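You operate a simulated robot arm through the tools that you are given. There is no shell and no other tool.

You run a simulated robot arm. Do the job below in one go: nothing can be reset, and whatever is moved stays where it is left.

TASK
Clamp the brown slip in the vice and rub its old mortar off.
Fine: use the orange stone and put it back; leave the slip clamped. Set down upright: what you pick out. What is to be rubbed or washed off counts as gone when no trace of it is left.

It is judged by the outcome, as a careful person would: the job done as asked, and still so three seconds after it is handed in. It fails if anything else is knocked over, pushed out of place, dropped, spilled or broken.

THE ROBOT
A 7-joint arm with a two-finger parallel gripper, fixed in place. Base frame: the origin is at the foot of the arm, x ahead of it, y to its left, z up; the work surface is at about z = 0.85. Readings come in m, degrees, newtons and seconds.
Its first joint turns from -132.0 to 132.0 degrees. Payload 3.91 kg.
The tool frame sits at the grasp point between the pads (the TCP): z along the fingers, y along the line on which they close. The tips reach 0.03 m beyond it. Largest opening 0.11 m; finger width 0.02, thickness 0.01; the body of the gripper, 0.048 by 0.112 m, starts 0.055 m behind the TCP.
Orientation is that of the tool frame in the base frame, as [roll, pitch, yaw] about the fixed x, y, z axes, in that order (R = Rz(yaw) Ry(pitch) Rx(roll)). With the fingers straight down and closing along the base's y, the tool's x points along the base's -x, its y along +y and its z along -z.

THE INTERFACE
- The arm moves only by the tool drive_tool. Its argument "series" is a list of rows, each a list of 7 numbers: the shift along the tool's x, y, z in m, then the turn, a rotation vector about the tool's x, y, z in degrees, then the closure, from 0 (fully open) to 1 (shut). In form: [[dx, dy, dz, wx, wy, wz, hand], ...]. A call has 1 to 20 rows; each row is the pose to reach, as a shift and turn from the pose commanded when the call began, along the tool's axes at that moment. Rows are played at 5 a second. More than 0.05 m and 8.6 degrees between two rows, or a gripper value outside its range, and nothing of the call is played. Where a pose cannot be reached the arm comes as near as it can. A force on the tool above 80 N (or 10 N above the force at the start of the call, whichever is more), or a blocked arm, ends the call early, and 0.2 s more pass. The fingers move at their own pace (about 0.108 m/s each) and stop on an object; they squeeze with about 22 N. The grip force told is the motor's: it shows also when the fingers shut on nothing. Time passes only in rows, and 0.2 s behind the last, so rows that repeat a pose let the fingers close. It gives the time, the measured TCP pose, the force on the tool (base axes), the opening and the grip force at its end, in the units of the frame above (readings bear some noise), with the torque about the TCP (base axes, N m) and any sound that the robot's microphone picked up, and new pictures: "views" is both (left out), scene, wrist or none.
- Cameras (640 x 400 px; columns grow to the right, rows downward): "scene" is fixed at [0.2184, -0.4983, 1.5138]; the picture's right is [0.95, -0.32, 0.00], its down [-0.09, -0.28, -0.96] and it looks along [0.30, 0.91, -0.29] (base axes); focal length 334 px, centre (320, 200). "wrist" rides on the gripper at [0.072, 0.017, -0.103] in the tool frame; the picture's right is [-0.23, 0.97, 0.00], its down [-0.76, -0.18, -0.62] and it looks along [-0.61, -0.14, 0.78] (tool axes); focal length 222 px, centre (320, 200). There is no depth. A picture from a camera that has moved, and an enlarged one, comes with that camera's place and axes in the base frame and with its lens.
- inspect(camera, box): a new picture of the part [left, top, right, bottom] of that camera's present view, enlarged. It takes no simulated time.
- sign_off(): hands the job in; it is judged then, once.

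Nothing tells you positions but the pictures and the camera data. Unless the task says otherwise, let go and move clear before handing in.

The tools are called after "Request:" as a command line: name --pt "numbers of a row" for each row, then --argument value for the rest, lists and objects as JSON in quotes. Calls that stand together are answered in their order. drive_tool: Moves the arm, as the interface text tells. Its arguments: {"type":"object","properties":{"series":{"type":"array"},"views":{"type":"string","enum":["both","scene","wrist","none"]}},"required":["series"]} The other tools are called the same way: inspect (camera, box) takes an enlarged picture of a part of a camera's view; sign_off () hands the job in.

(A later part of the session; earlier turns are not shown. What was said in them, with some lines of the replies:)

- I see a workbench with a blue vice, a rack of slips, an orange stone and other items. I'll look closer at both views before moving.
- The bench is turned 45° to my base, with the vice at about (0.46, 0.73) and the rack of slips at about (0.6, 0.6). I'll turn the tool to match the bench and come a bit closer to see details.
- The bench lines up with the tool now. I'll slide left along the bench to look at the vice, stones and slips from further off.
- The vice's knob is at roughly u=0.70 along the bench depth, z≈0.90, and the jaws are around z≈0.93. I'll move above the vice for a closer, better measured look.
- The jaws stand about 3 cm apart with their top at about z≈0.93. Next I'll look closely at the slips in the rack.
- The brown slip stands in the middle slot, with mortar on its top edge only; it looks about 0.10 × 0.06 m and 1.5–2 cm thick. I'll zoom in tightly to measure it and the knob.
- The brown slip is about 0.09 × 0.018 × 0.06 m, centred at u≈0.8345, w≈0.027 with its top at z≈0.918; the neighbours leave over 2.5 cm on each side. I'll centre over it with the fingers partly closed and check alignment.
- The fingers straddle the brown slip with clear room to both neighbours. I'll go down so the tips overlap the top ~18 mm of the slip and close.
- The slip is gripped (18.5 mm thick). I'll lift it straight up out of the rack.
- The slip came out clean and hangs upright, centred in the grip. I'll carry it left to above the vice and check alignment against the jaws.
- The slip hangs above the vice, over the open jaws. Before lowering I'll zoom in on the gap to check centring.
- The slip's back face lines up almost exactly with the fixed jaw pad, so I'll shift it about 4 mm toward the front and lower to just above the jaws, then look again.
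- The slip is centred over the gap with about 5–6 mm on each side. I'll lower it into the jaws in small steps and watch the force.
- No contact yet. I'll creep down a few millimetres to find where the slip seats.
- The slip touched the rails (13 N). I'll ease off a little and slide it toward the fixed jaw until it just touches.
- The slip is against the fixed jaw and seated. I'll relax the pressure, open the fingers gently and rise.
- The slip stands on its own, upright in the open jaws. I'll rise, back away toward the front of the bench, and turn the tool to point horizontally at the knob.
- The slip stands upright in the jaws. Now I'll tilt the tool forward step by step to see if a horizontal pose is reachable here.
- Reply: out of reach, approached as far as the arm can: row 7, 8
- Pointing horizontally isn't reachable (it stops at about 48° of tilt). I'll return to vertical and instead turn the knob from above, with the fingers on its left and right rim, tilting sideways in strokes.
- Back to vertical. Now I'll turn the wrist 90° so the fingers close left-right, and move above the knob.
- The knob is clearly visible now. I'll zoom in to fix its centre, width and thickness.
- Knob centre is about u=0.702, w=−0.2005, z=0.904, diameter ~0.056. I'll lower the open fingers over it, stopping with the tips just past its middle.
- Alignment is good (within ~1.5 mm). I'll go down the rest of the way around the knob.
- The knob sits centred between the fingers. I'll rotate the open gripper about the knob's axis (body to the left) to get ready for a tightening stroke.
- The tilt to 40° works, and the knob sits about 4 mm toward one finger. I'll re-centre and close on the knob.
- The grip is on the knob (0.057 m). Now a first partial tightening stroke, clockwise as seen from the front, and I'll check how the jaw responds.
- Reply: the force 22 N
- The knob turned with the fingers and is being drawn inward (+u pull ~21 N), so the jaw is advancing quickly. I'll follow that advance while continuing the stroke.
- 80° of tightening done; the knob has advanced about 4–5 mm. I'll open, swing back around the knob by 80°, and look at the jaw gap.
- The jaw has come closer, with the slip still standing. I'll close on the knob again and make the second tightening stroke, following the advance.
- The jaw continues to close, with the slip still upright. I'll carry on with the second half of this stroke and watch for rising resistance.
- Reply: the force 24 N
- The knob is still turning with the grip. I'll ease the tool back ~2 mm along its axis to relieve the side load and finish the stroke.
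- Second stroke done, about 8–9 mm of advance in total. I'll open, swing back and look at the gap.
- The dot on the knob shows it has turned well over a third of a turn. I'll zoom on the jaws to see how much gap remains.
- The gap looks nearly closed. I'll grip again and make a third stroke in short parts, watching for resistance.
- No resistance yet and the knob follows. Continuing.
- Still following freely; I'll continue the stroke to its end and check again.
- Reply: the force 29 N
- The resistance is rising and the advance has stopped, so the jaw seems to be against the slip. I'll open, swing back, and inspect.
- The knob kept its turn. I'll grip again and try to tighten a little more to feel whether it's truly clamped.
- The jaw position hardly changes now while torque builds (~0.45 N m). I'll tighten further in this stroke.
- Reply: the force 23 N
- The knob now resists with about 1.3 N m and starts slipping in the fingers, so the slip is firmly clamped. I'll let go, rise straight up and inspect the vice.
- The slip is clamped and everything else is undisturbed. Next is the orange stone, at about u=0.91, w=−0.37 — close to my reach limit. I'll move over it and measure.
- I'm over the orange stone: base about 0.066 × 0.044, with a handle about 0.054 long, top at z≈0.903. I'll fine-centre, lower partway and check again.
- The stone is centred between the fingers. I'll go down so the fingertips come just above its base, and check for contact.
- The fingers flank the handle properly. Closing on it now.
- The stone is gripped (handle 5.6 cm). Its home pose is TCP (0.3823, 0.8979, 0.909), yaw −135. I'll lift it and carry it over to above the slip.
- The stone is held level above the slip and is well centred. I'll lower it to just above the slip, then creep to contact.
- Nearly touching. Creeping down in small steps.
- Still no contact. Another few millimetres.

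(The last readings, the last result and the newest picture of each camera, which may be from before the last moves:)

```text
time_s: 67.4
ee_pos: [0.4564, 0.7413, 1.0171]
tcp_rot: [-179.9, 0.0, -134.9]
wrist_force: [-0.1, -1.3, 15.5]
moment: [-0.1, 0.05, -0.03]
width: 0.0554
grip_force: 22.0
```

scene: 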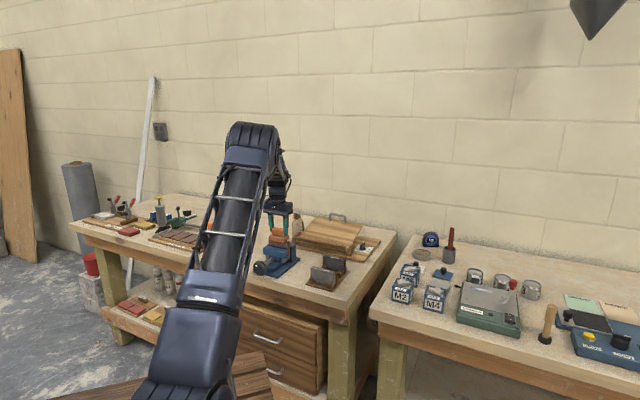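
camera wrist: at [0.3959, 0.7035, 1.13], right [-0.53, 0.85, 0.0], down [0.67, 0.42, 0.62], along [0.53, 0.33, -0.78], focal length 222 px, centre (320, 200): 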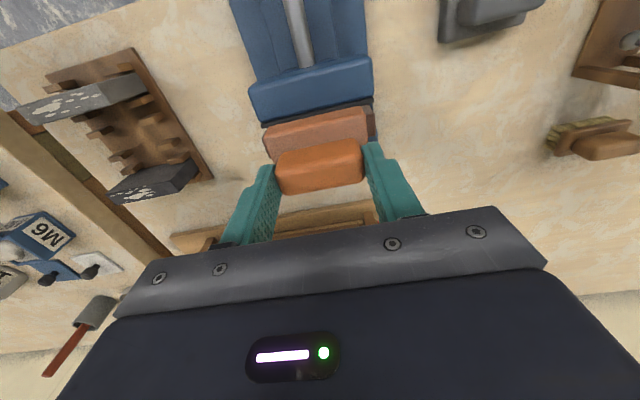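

Contact at about 17 N. Now rubbing back and forth along the slip, keeping this pressure.

Request:
drive_tool --pt "0 0.01 0 0 0 0 1.0" --pt "0 0.02 0 0 0 0 1.0" --pt "0 0.01 0 0 0 0 1.0" --pt "0 0.0 0 0 0 0 1.0" --pt "0 -0.01 0 0 0 0 1.0" --pt "0 -0.02 0 0 0 0 1.0" --pt "0 -0.01 0 0 0 0 1.0" --pt "0 0.0 0 0 0 0 1.0" --pt "0 0.01 0 0 0 0 1.0" --pt "0 0.02 0 0 0 0 1.0" --pt "0 0.01 0 0 0 0 1.0" --pt "0 0.0 0 0 0 0 1.0" --pt "0 -0.01 0 0 0 0 1.0" --pt "0 -0.02 0 0 0 0 1.0" --pt "0 -0.01 0 0 0 0 1.0" --pt "0 0.0 0 0 0 0 1.0"

Request:
inspect --camera "wrist" --box '[200, 40, 440, 230]'

Request:
inspect --camera "scene" --box '[255, 215, 310, 265]'

```text
time_s: 70.8
ee_pos: [0.4581, 0.7412, 1.0164]
tcp_rot: [179.9, -0.3, -135.1]
wrist_force: [2.5, -3.0, 9.0]
moment: [-0.26, -0.22, 0.03]
width: 0.0556
grip_force: 21.4
camera wrist: at [0.3965, 0.703, 1.1201], right [-0.53, 0.85, 0.0], down [0.67, 0.41, 0.62], along [0.53, 0.33, -0.78], focal length 222 px, centre (320, 200)
```

scene: 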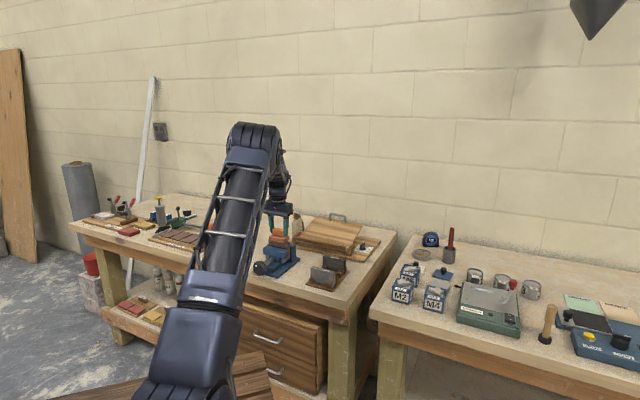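
wrist: 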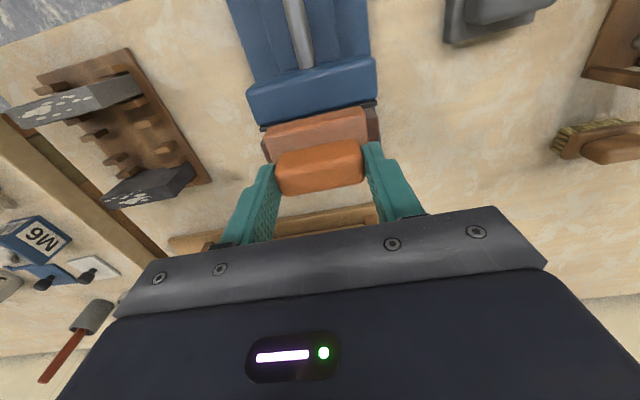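

```text
2.11 times, centred on (320, 135) of wrist
camera zoom: at [0.3965, 0.703, 1.1201], right [-0.53, 0.85, 0.0], down [0.67, 0.41, 0.62], along [0.53, 0.33, -0.78], focal length 468 px, centre (320, 337)
```

zoom: 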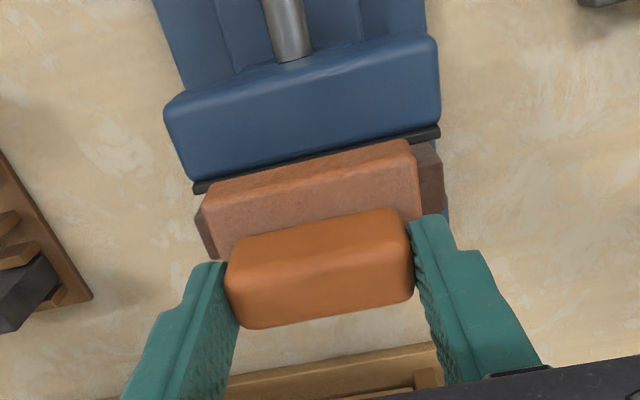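

```text
8.00 times, centred on (282, 240) of scene
camera zoom: at [0.2184, -0.4983, 1.5138], right [0.95, -0.32, 0.0], down [-0.09, -0.28, -0.96], along [0.3, 0.91, -0.29], focal length 2669 px, centre (620, -120)
```

zoom: 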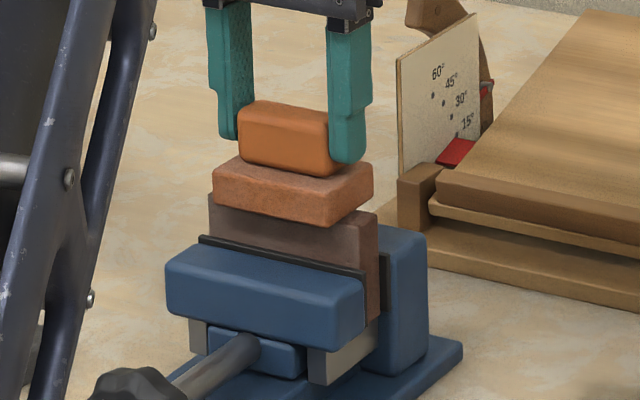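

The rubbing works smoothly and the slip stays put. A few more strokes with slightly more pressure, then I'll lift to inspect.

Request:
drive_tool --pt "0 0.012 0.0005 0 0 0 1.0" --pt "0 0.025 0.0005 0 0 0 1.0" --pt "0 0.012 0.0005 0 0 0 1.0" --pt "0 0.0 0.0005 0 0 0 1.0" --pt "0 -0.012 0.0005 0 0 0 1.0" --pt "0 -0.025 0.0005 0 0 0 1.0" --pt "0 -0.012 0.0005 0 0 0 1.0" --pt "0 0.0 0.0005 0 0 0 1.0" --pt "0 0.012 0.0005 0 0 0 1.0" --pt "0 0.025 0.0005 0 0 0 1.0" --pt "0 0.012 0.0005 0 0 0 1.0" --pt "0 0.0 0.0005 0 0 0 1.0" --pt "0 -0.012 0.0005 0 0 0 1.0" --pt "0 -0.025 0.0005 0 0 0 1.0" --pt "0 -0.012 0.0005 0 0 0 1.0" --pt "0 0.0 0.0005 0 0 0 1.0" --pt "0 0.0 -0.02 0 0 0 1.0" --pt "0 0.0 -0.05 0 0 0 1.0" --pt "0.0 0.0 -0.07 0 0 0 1.0" --pt "0 0.0 -0.07 0 0 0 1.0"

Request:
inspect --camera "wrist" --box '[200, 40, 440, 230]'

Request:
inspect --camera "scene" --box '[260, 225, 310, 262]'

```text
time_s: 75.0
ee_pos: [0.4568, 0.7413, 1.0852]
tcp_rot: [-180.0, -0.3, -134.9]
wrist_force: [0.1, 0.4, -1.9]
moment: [0.04, 0.0, -0.01]
width: 0.0557
grip_force: 22.0
camera wrist: at [0.3957, 0.7034, 1.1899], right [-0.53, 0.85, 0.0], down [0.67, 0.42, 0.62], along [0.53, 0.33, -0.78], focal length 222 px, centre (320, 200)
```

scene: 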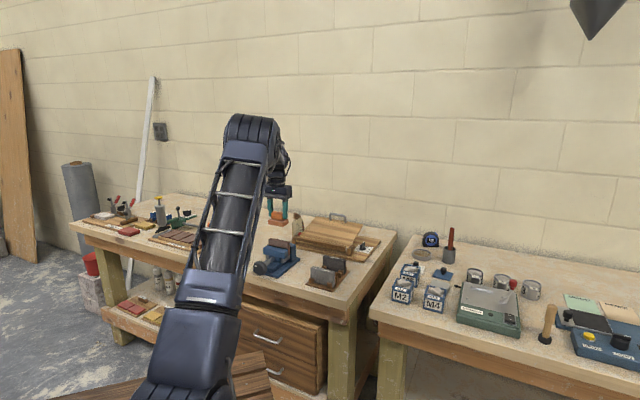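
wrist: 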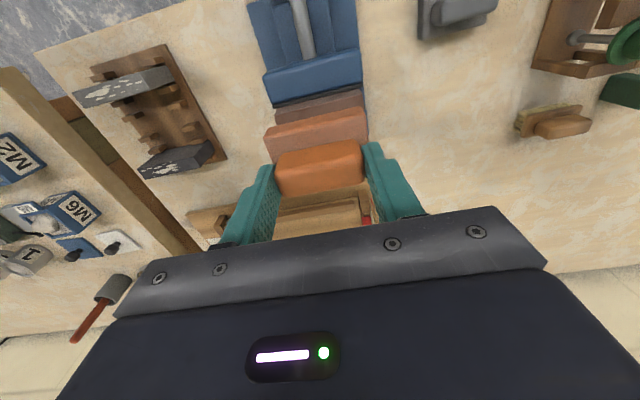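

```text
2.11 times, centred on (320, 135) of wrist
camera zoom: at [0.3957, 0.7034, 1.1899], right [-0.53, 0.85, 0.0], down [0.67, 0.42, 0.62], along [0.53, 0.33, -0.78], focal length 468 px, centre (320, 337)
```

zoom: 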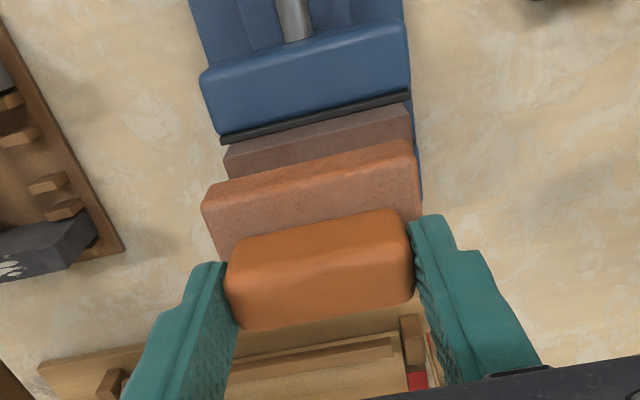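

```text
10.81 times, centred on (285, 244) of scene
camera zoom: at [0.2184, -0.4983, 1.5138], right [0.95, -0.32, 0.0], down [-0.09, -0.28, -0.96], along [0.3, 0.91, -0.29], focal length 3607 px, centre (698, -270)
```

zoom: 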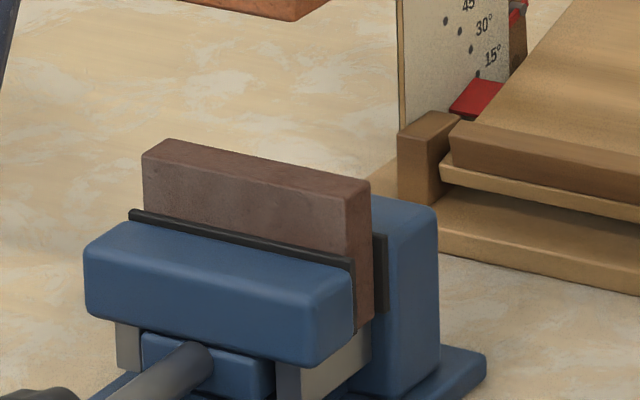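

The mortar appears gone from this side. I'll shift back 4 cm and zoom in on the whole top edge to be sure.

Request:
drive_tool --pt "-0.02 0 0 0 0 0 1.0" --pt "-0.04 0 0 0 0 0 1.0" --pt "-0.04 0 0 0 0 0 1.0" --views "wrist"

Request:
inspect --camera "wrist" --box '[250, 50, 390, 130]'

Request:
inspect --camera "scene" --box '[268, 232, 298, 252]'

```text
time_s: 75.8
ee_pos: [0.4856, 0.7704, 1.0848]
tcp_rot: [-179.9, -0.2, -134.9]
wrist_force: [0.4, 0.4, -2.0]
moment: [0.02, 0.0, 0.03]
width: 0.0557
grip_force: 22.0
camera wrist: at [0.425, 0.732, 1.1895], right [-0.53, 0.85, 0.0], down [0.67, 0.42, 0.62], along [0.53, 0.33, -0.78], focal length 222 px, centre (320, 200)
```

wrist: 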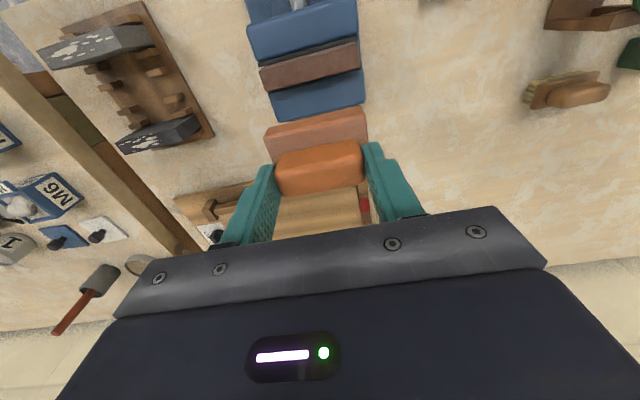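

```text
4.57 times, centred on (320, 90) of wrist
camera zoom: at [0.425, 0.732, 1.1895], right [-0.53, 0.85, 0.0], down [0.67, 0.42, 0.62], along [0.53, 0.33, -0.78], focal length 1015 px, centre (320, 703)
```

zoom: 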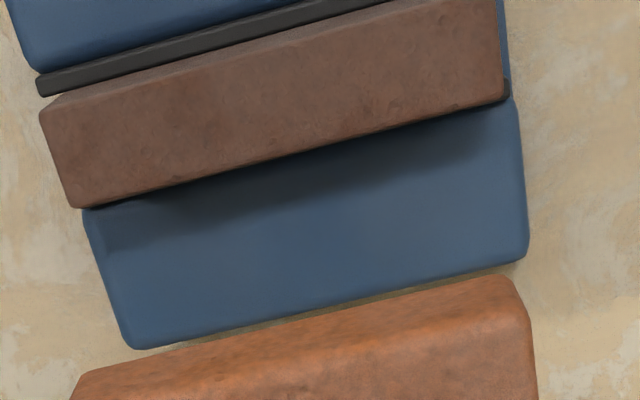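

```text
16.00 times, centred on (283, 242) of scene
camera zoom: at [0.2184, -0.4983, 1.5138], right [0.95, -0.32, 0.0], down [-0.09, -0.28, -0.96], along [0.3, 0.91, -0.29], focal length 5338 px, centre (912, -472)
```

zoom: 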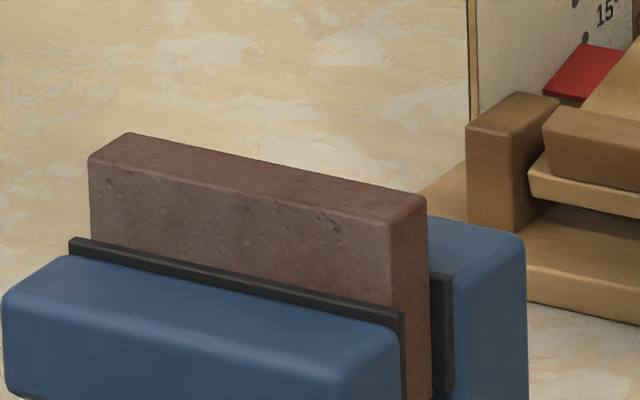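

The top edge looks clean. For certainty I'll give one more short pass over the whole edge with the same pressure.

Request:
drive_tool --pt "0.02 0 0 0 0 0 1.0" --pt "0.04 0 0 0 0 0 1.0" --pt "0.04 0 0.03 0 0 0 1.0" --pt "0.04 0 0.055 0 0 0 1.0" --pt "0.04 0 0.066 0 0 0 1.0" --pt "0.04 0 0.07 0 0 0 1.0" --pt "0.04 0.012 0.0705 0 0 0 1.0" --pt "0.04 0.025 0.0705 0 0 0 1.0" --pt "0.04 0.012 0.0705 0 0 0 1.0" --pt "0.04 0.0 0.0705 0 0 0 1.0" --pt "0.04 -0.012 0.0705 0 0 0 1.0" --pt "0.04 -0.025 0.0705 0 0 0 1.0" --pt "0.04 -0.012 0.0705 0 0 0 1.0" --pt "0.04 0.0 0.0705 0 0 0 1.0" --pt "0.04 0.012 0.0705 0 0 0 1.0" --pt "0.04 0.0 0.0705 0 0 0 1.0" --pt "0.04 -0.012 0.0705 0 0 0 1.0" --pt "0.04 0.0 0.0705 0 0 0 1.0" --views "none"

```text
time_s: 79.6
ee_pos: [0.4589, 0.7414, 1.0147]
tcp_rot: [-180.0, -0.2, -135.0]
wrist_force: [2.4, -3.8, 7.4]
moment: [-0.07, -0.13, -0.01]
width: 0.0559
grip_force: 21.9
```

The extra pass is done. I'll lift the stone and carry it back to above its original spot, then check the slip and the landing place.

Request:
drive_tool --pt "0 0 -0.03 0 0 0 1.0" --pt "0 0 -0.065 0 0 0 1.0" --pt "-0.003 0.0145 -0.065 0 0 0 1.0" --pt "-0.013 0.0445 -0.065 0 0 0 1.0" --pt "-0.023 0.0745 -0.06 0 0 0 1.0" --pt "-0.033 0.1045 -0.05 0 0 0 1.0" --pt "-0.043 0.1345 -0.035 0 0 0 1.0" --pt "-0.053 0.1595 -0.005 0 0 0 1.0" --pt "-0.058 0.1645 0.03 0 0 0 1.0" --pt "-0.058 0.1645 0.055 0 0 0 1.0" --pt "-0.058 0.1645 0.055 0 0 0 1.0"

Request:
inspect --camera "wrist" --box '[200, 40, 440, 230]'

Request:
inspect --camera "scene" --box '[268, 232, 298, 252]'

Request:
inspect --camera "scene" --box '[225, 200, 305, 265]'

```text
time_s: 82.0
ee_pos: [0.383, 0.8984, 0.9583]
tcp_rot: [-180.0, -0.2, -135.0]
wrist_force: [-0.4, -0.1, -1.3]
moment: [0.02, 0.02, 0.0]
width: 0.0555
grip_force: 21.9
camera wrist: at [0.3202, 0.8597, 1.0634], right [-0.53, 0.85, 0.0], down [0.67, 0.42, 0.62], along [0.53, 0.33, -0.78], focal length 222 px, centre (320, 200)
```

scene: 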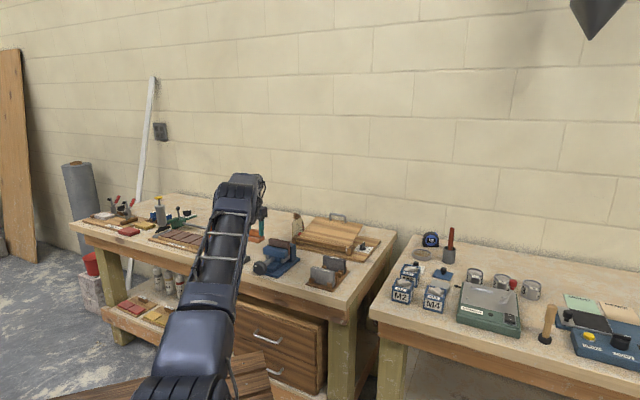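
wrist: 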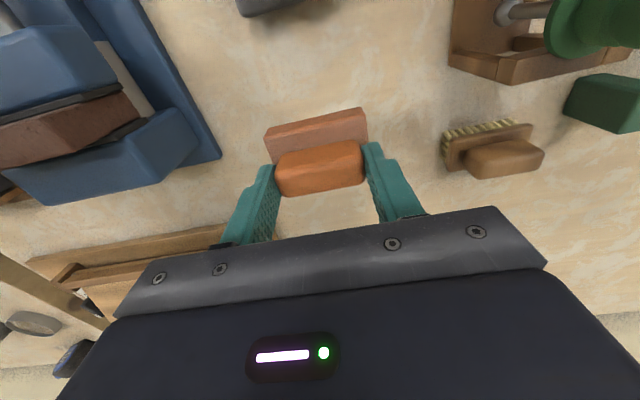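

```text
2.11 times, centred on (320, 135) of wrist
camera zoom: at [0.3202, 0.8597, 1.0634], right [-0.53, 0.85, 0.0], down [0.67, 0.42, 0.62], along [0.53, 0.33, -0.78], focal length 468 px, centre (320, 337)
```

zoom: 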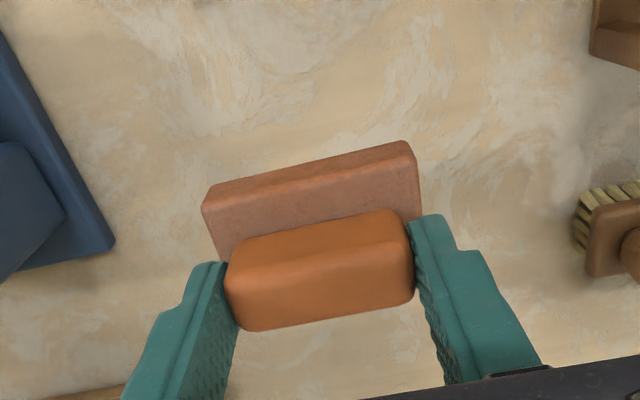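

```text
16.00 times, centred on (283, 242) of scene
camera zoom: at [0.2184, -0.4983, 1.5138], right [0.95, -0.32, 0.0], down [-0.09, -0.28, -0.96], along [0.3, 0.91, -0.29], focal length 5338 px, centre (912, -472)
```

zoom: 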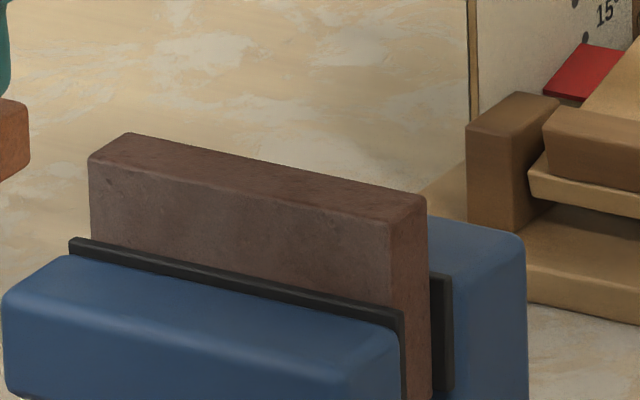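

```text
6.15 times, centred on (265, 232) of scene
camera zoom: at [0.2184, -0.4983, 1.5138], right [0.95, -0.32, 0.0], down [-0.09, -0.28, -0.96], along [0.3, 0.91, -0.29], focal length 2053 px, centre (658, 0)
```

zoom: 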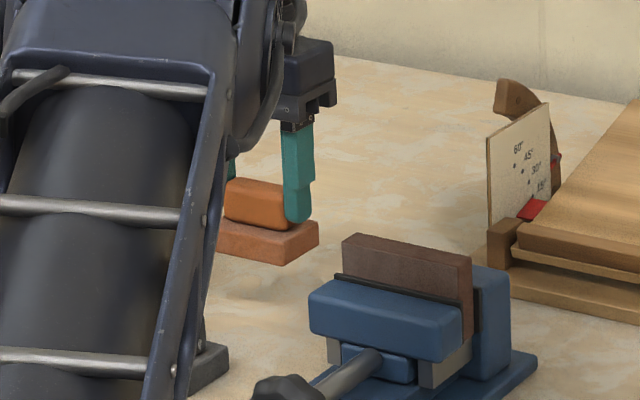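

The slip is clean and still clamped, and the stone is above its original place. Lowering it now, creeping at the end.

Request:
drive_tool --pt "0 0 0.015 0 0 0 1.0" --pt "0 0 0.03 0 0 0 1.0" --pt "0 0 0.04 0 0 0 1.0" --pt "0 0 0.0465 0 0 0 1.0" --pt "0 0 0.0465 0 0 0 1.0" --views "none"

```text
time_s: 83.2
ee_pos: [0.3812, 0.8985, 0.913]
tcp_rot: [-179.9, -0.2, -134.9]
wrist_force: [-0.1, 0.4, -2.5]
moment: [0.0, -0.04, 0.01]
width: 0.0554
grip_force: 22.2
```

Request:
drive_tool --pt "0 0 0.001 0 0 0 1.0" --pt "0 0 0.002 0 0 0 1.0" --pt "0 0 0.0025 0 0 0 1.0" --views "none"

```text
time_s: 84.0
ee_pos: [0.3813, 0.8981, 0.9108]
tcp_rot: [180.0, -0.2, -134.8]
wrist_force: [-0.4, -0.5, -1.6]
moment: [-0.02, -0.02, 0.0]
width: 0.0557
grip_force: 22.2
```

Request:
drive_tool --pt "0 0 0.0007 0 0 0 1.0" --pt "0 0 0.0013 0 0 0 1.0" --pt "0 0 0.0013 0 0 0 1.0" --views "none"

```text
time_s: 84.8
ee_pos: [0.3815, 0.898, 0.909]
tcp_rot: [180.0, -0.2, -135.0]
wrist_force: [1.2, -0.5, -1.4]
moment: [0.0, 0.0, 0.01]
width: 0.0555
grip_force: 22.1
```

Request:
drive_tool --pt "0 0 0.0006 0 0 0 1.0" --pt "0 0 0.0012 0 0 0 1.0" --pt "0 0 0.0012 0 0 0 1.0" --views "none"

```text
time_s: 85.6
ee_pos: [0.382, 0.8974, 0.9075]
tcp_rot: [180.0, -0.3, -135.0]
wrist_force: [0.5, 0.5, -2.0]
moment: [0.02, 0.01, -0.01]
width: 0.0555
grip_force: 21.7
```

Request:
drive_tool --pt "0 0 0.0006 0 0 0 1.0" --pt "0 0 0.0011 0 0 0 1.0" --pt "0 0 0.0011 0 0 0 1.0" --views "wrist"

Request:
inspect --camera "scene" --box '[235, 220, 295, 265]'

```text
time_s: 86.4
ee_pos: [0.3818, 0.8982, 0.9078]
tcp_rot: [179.9, -0.1, -134.9]
wrist_force: [-1.0, -2.4, 5.6]
moment: [-0.05, -0.11, -0.01]
width: 0.0556
grip_force: 21.6
camera wrist: at [0.3207, 0.86, 1.0124], right [-0.53, 0.85, 0.0], down [0.67, 0.41, 0.62], along [0.53, 0.33, -0.78], focal length 222 px, centre (320, 200)
```

wrist: 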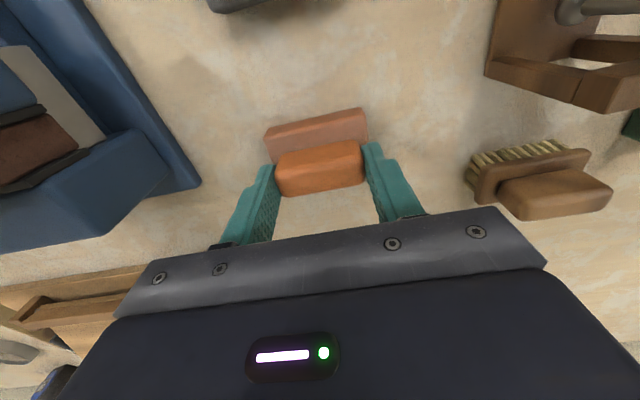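

```text
8.89 times, centred on (265, 242) of scene
camera zoom: at [0.2184, -0.4983, 1.5138], right [0.95, -0.32, 0.0], down [-0.09, -0.28, -0.96], along [0.3, 0.91, -0.29], focal length 2966 px, centre (809, -178)
```

zoom: 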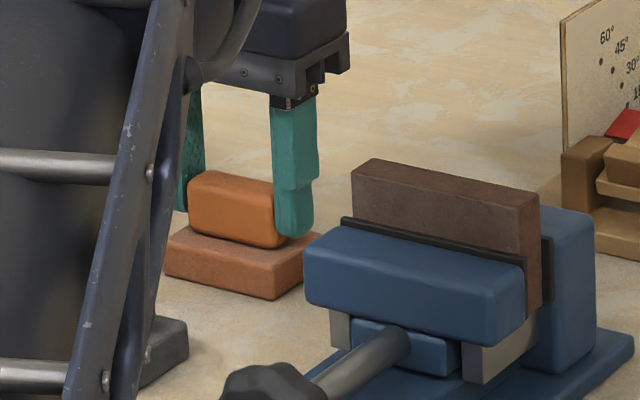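

The stone stands on the bench again at its old spot. Opening the fingers and rising straight up.

Request:
drive_tool --pt "0 0 -0.0003 0 0 0 1.0" --pt "0 0 -0.0003 0 0 0 0.46" --pt "0 0 -0.0003 0 0 0 0.4" --pt "0 0 -0.0003 0 0 0 0.3" --pt "0 0 -0.0003 0 0 0 0.3" --pt "0 0 -0.02 0 0 0 0.3" --pt "0 0 -0.05 0 0 0 0.3" --pt "0 0 -0.08 0 0 0 0.3" --pt "0 0 -0.11 0 0 0 0.3" --pt "0 0 -0.11 0 0 0 0.3"

Request:
inspect --camera "wrist" --box '[220, 40, 440, 210]'

Request:
inspect --camera "scene" --box '[235, 220, 295, 265]'

```text
time_s: 88.6
ee_pos: [0.3814, 0.8984, 1.0162]
tcp_rot: [179.9, -0.1, -135.0]
wrist_force: [-0.4, -0.2, 0.0]
moment: [0.01, 0.02, -0.02]
width: 0.0772
grip_force: 0.1
camera wrist: at [0.3201, 0.8599, 1.1208], right [-0.53, 0.85, 0.0], down [0.67, 0.42, 0.62], along [0.53, 0.33, -0.78], focal length 222 px, centre (320, 200)
```

scene: 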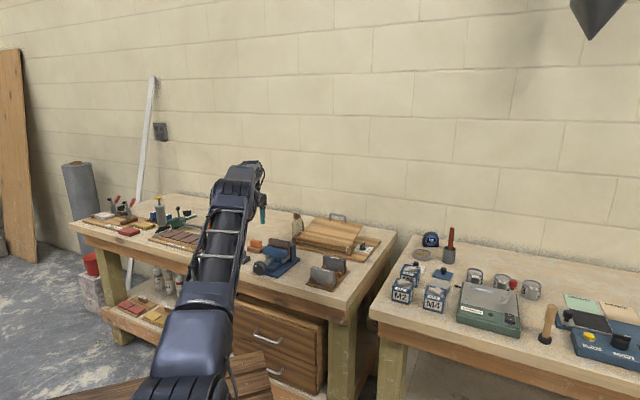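
wrist: 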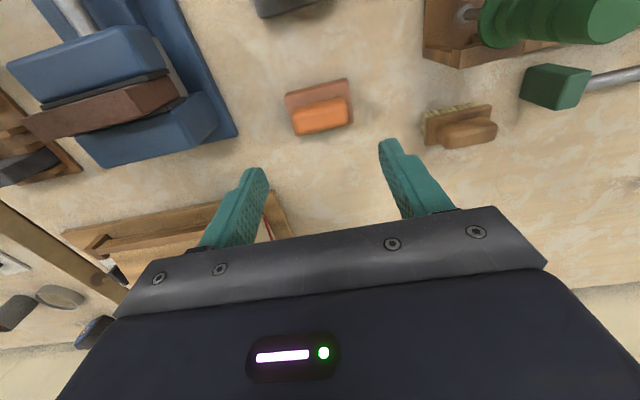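

```text
2.35 times, centred on (330, 125) of wrist
camera zoom: at [0.3201, 0.8599, 1.1208], right [-0.53, 0.85, 0.0], down [0.67, 0.42, 0.62], along [0.53, 0.33, -0.78], focal length 523 px, centre (296, 376)
```

zoom: 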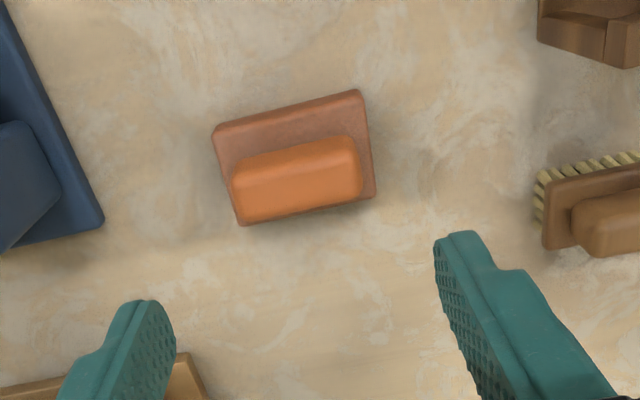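

```text
8.89 times, centred on (265, 242) of scene
camera zoom: at [0.2184, -0.4983, 1.5138], right [0.95, -0.32, 0.0], down [-0.09, -0.28, -0.96], along [0.3, 0.91, -0.29], focal length 2966 px, centre (809, -178)
```

zoom: 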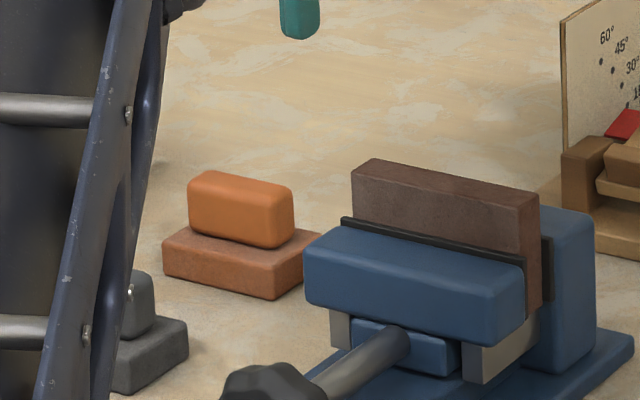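

The stone is back upright where it was, and the slip is clean and clamped. I'll move the arm clear and take a last overall look.

Request:
drive_tool --pt "0.01 0 -0.03 0 0 0 0.3" --pt "0.03 -0.02 -0.06 0 0 0 0.3" --pt "0.06 -0.04 -0.09 0 0 0 0.3" --pt "0.09 -0.06 -0.11 0 0 0 0.3" --pt "0.12 -0.08 -0.12 0 0 0 0.3" --pt "0.15 -0.1 -0.12 0 0 0 0.3" --pt "0.15 -0.1 -0.12 0 0 0 0.3"

Request:
inspect --camera "wrist" --box '[180, 20, 460, 220]'

Request:
inspect --camera "scene" --box '[225, 205, 385, 305]'

```text
time_s: 90.2
ee_pos: [0.3468, 0.7222, 1.1365]
tcp_rot: [-179.9, -0.2, -134.8]
wrist_force: [1.0, 0.1, 0.1]
moment: [0.01, -0.02, 0.0]
width: 0.0771
grip_force: 0.1
camera wrist: at [0.2847, 0.6839, 1.2424], right [-0.53, 0.85, 0.0], down [0.67, 0.42, 0.62], along [0.53, 0.33, -0.78], focal length 222 px, centre (320, 200)
```

scene: 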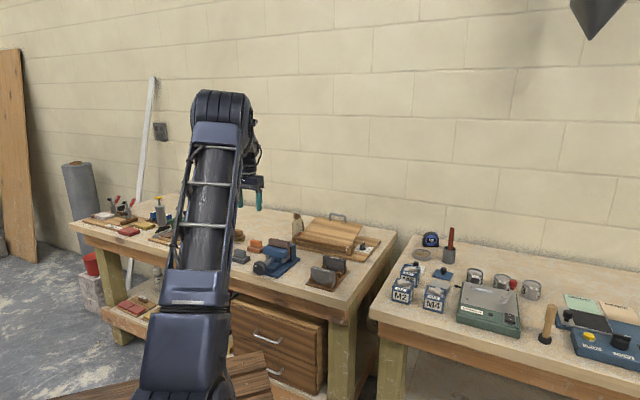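
wrist: 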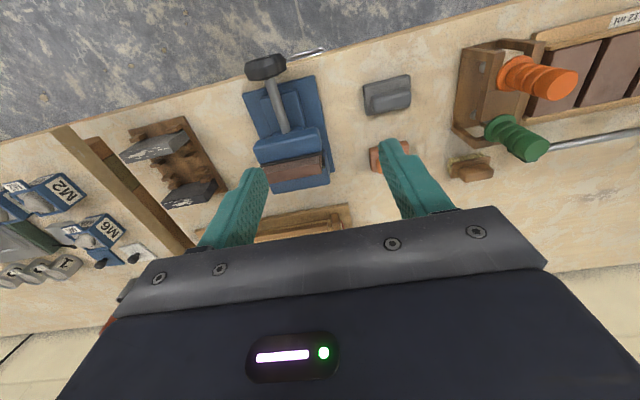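

```text
2.00 times, centred on (320, 120) of wrist
camera zoom: at [0.2847, 0.6839, 1.2424], right [-0.53, 0.85, 0.0], down [0.67, 0.42, 0.62], along [0.53, 0.33, -0.78], focal length 444 px, centre (320, 360)
```

zoom: 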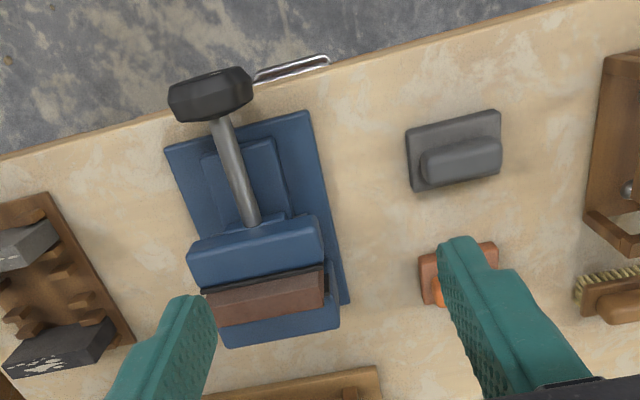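

```text
4.00 times, centred on (305, 255) of scene
camera zoom: at [0.2184, -0.4983, 1.5138], right [0.95, -0.32, 0.0], down [-0.09, -0.28, -0.96], along [0.3, 0.91, -0.29], focal length 1334 px, centre (380, -20)
```

zoom: 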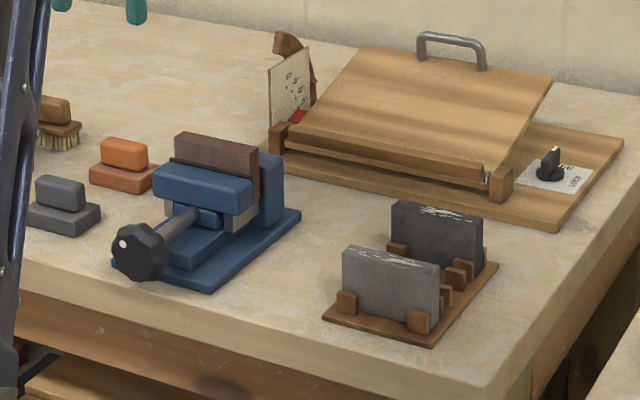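

The brown slip is clamped in the vice with its top edge clean. The orange stone is upright in its old spot, the other items look undisturbed and the arm is clear, so I'm handing in.

Request:
sign_off

```text
The job is handed in.
```

The brown slip is clamped in the vice with its old mortar rubbed off, and I've handed the job in.

- **Clamping:** I turned the vice's knob until it resisted at about 1.3 N m and began to slip in the fingers. The slip stayed put under the rubbing.
- **Mortar:** It was only on the top edge. I rubbed it with the orange stone at roughly 10–17 N. Close-up views from both cameras showed no trace, and I then gave it one more short pass.
- **Stone:** It is back upright on its original spot, to within a millimetre or two by the arm's readings.
- **Everything else:** The other two slips, the grey stone and the rest of the bench look as they did at the start. The gripper is open and clear of the bench.
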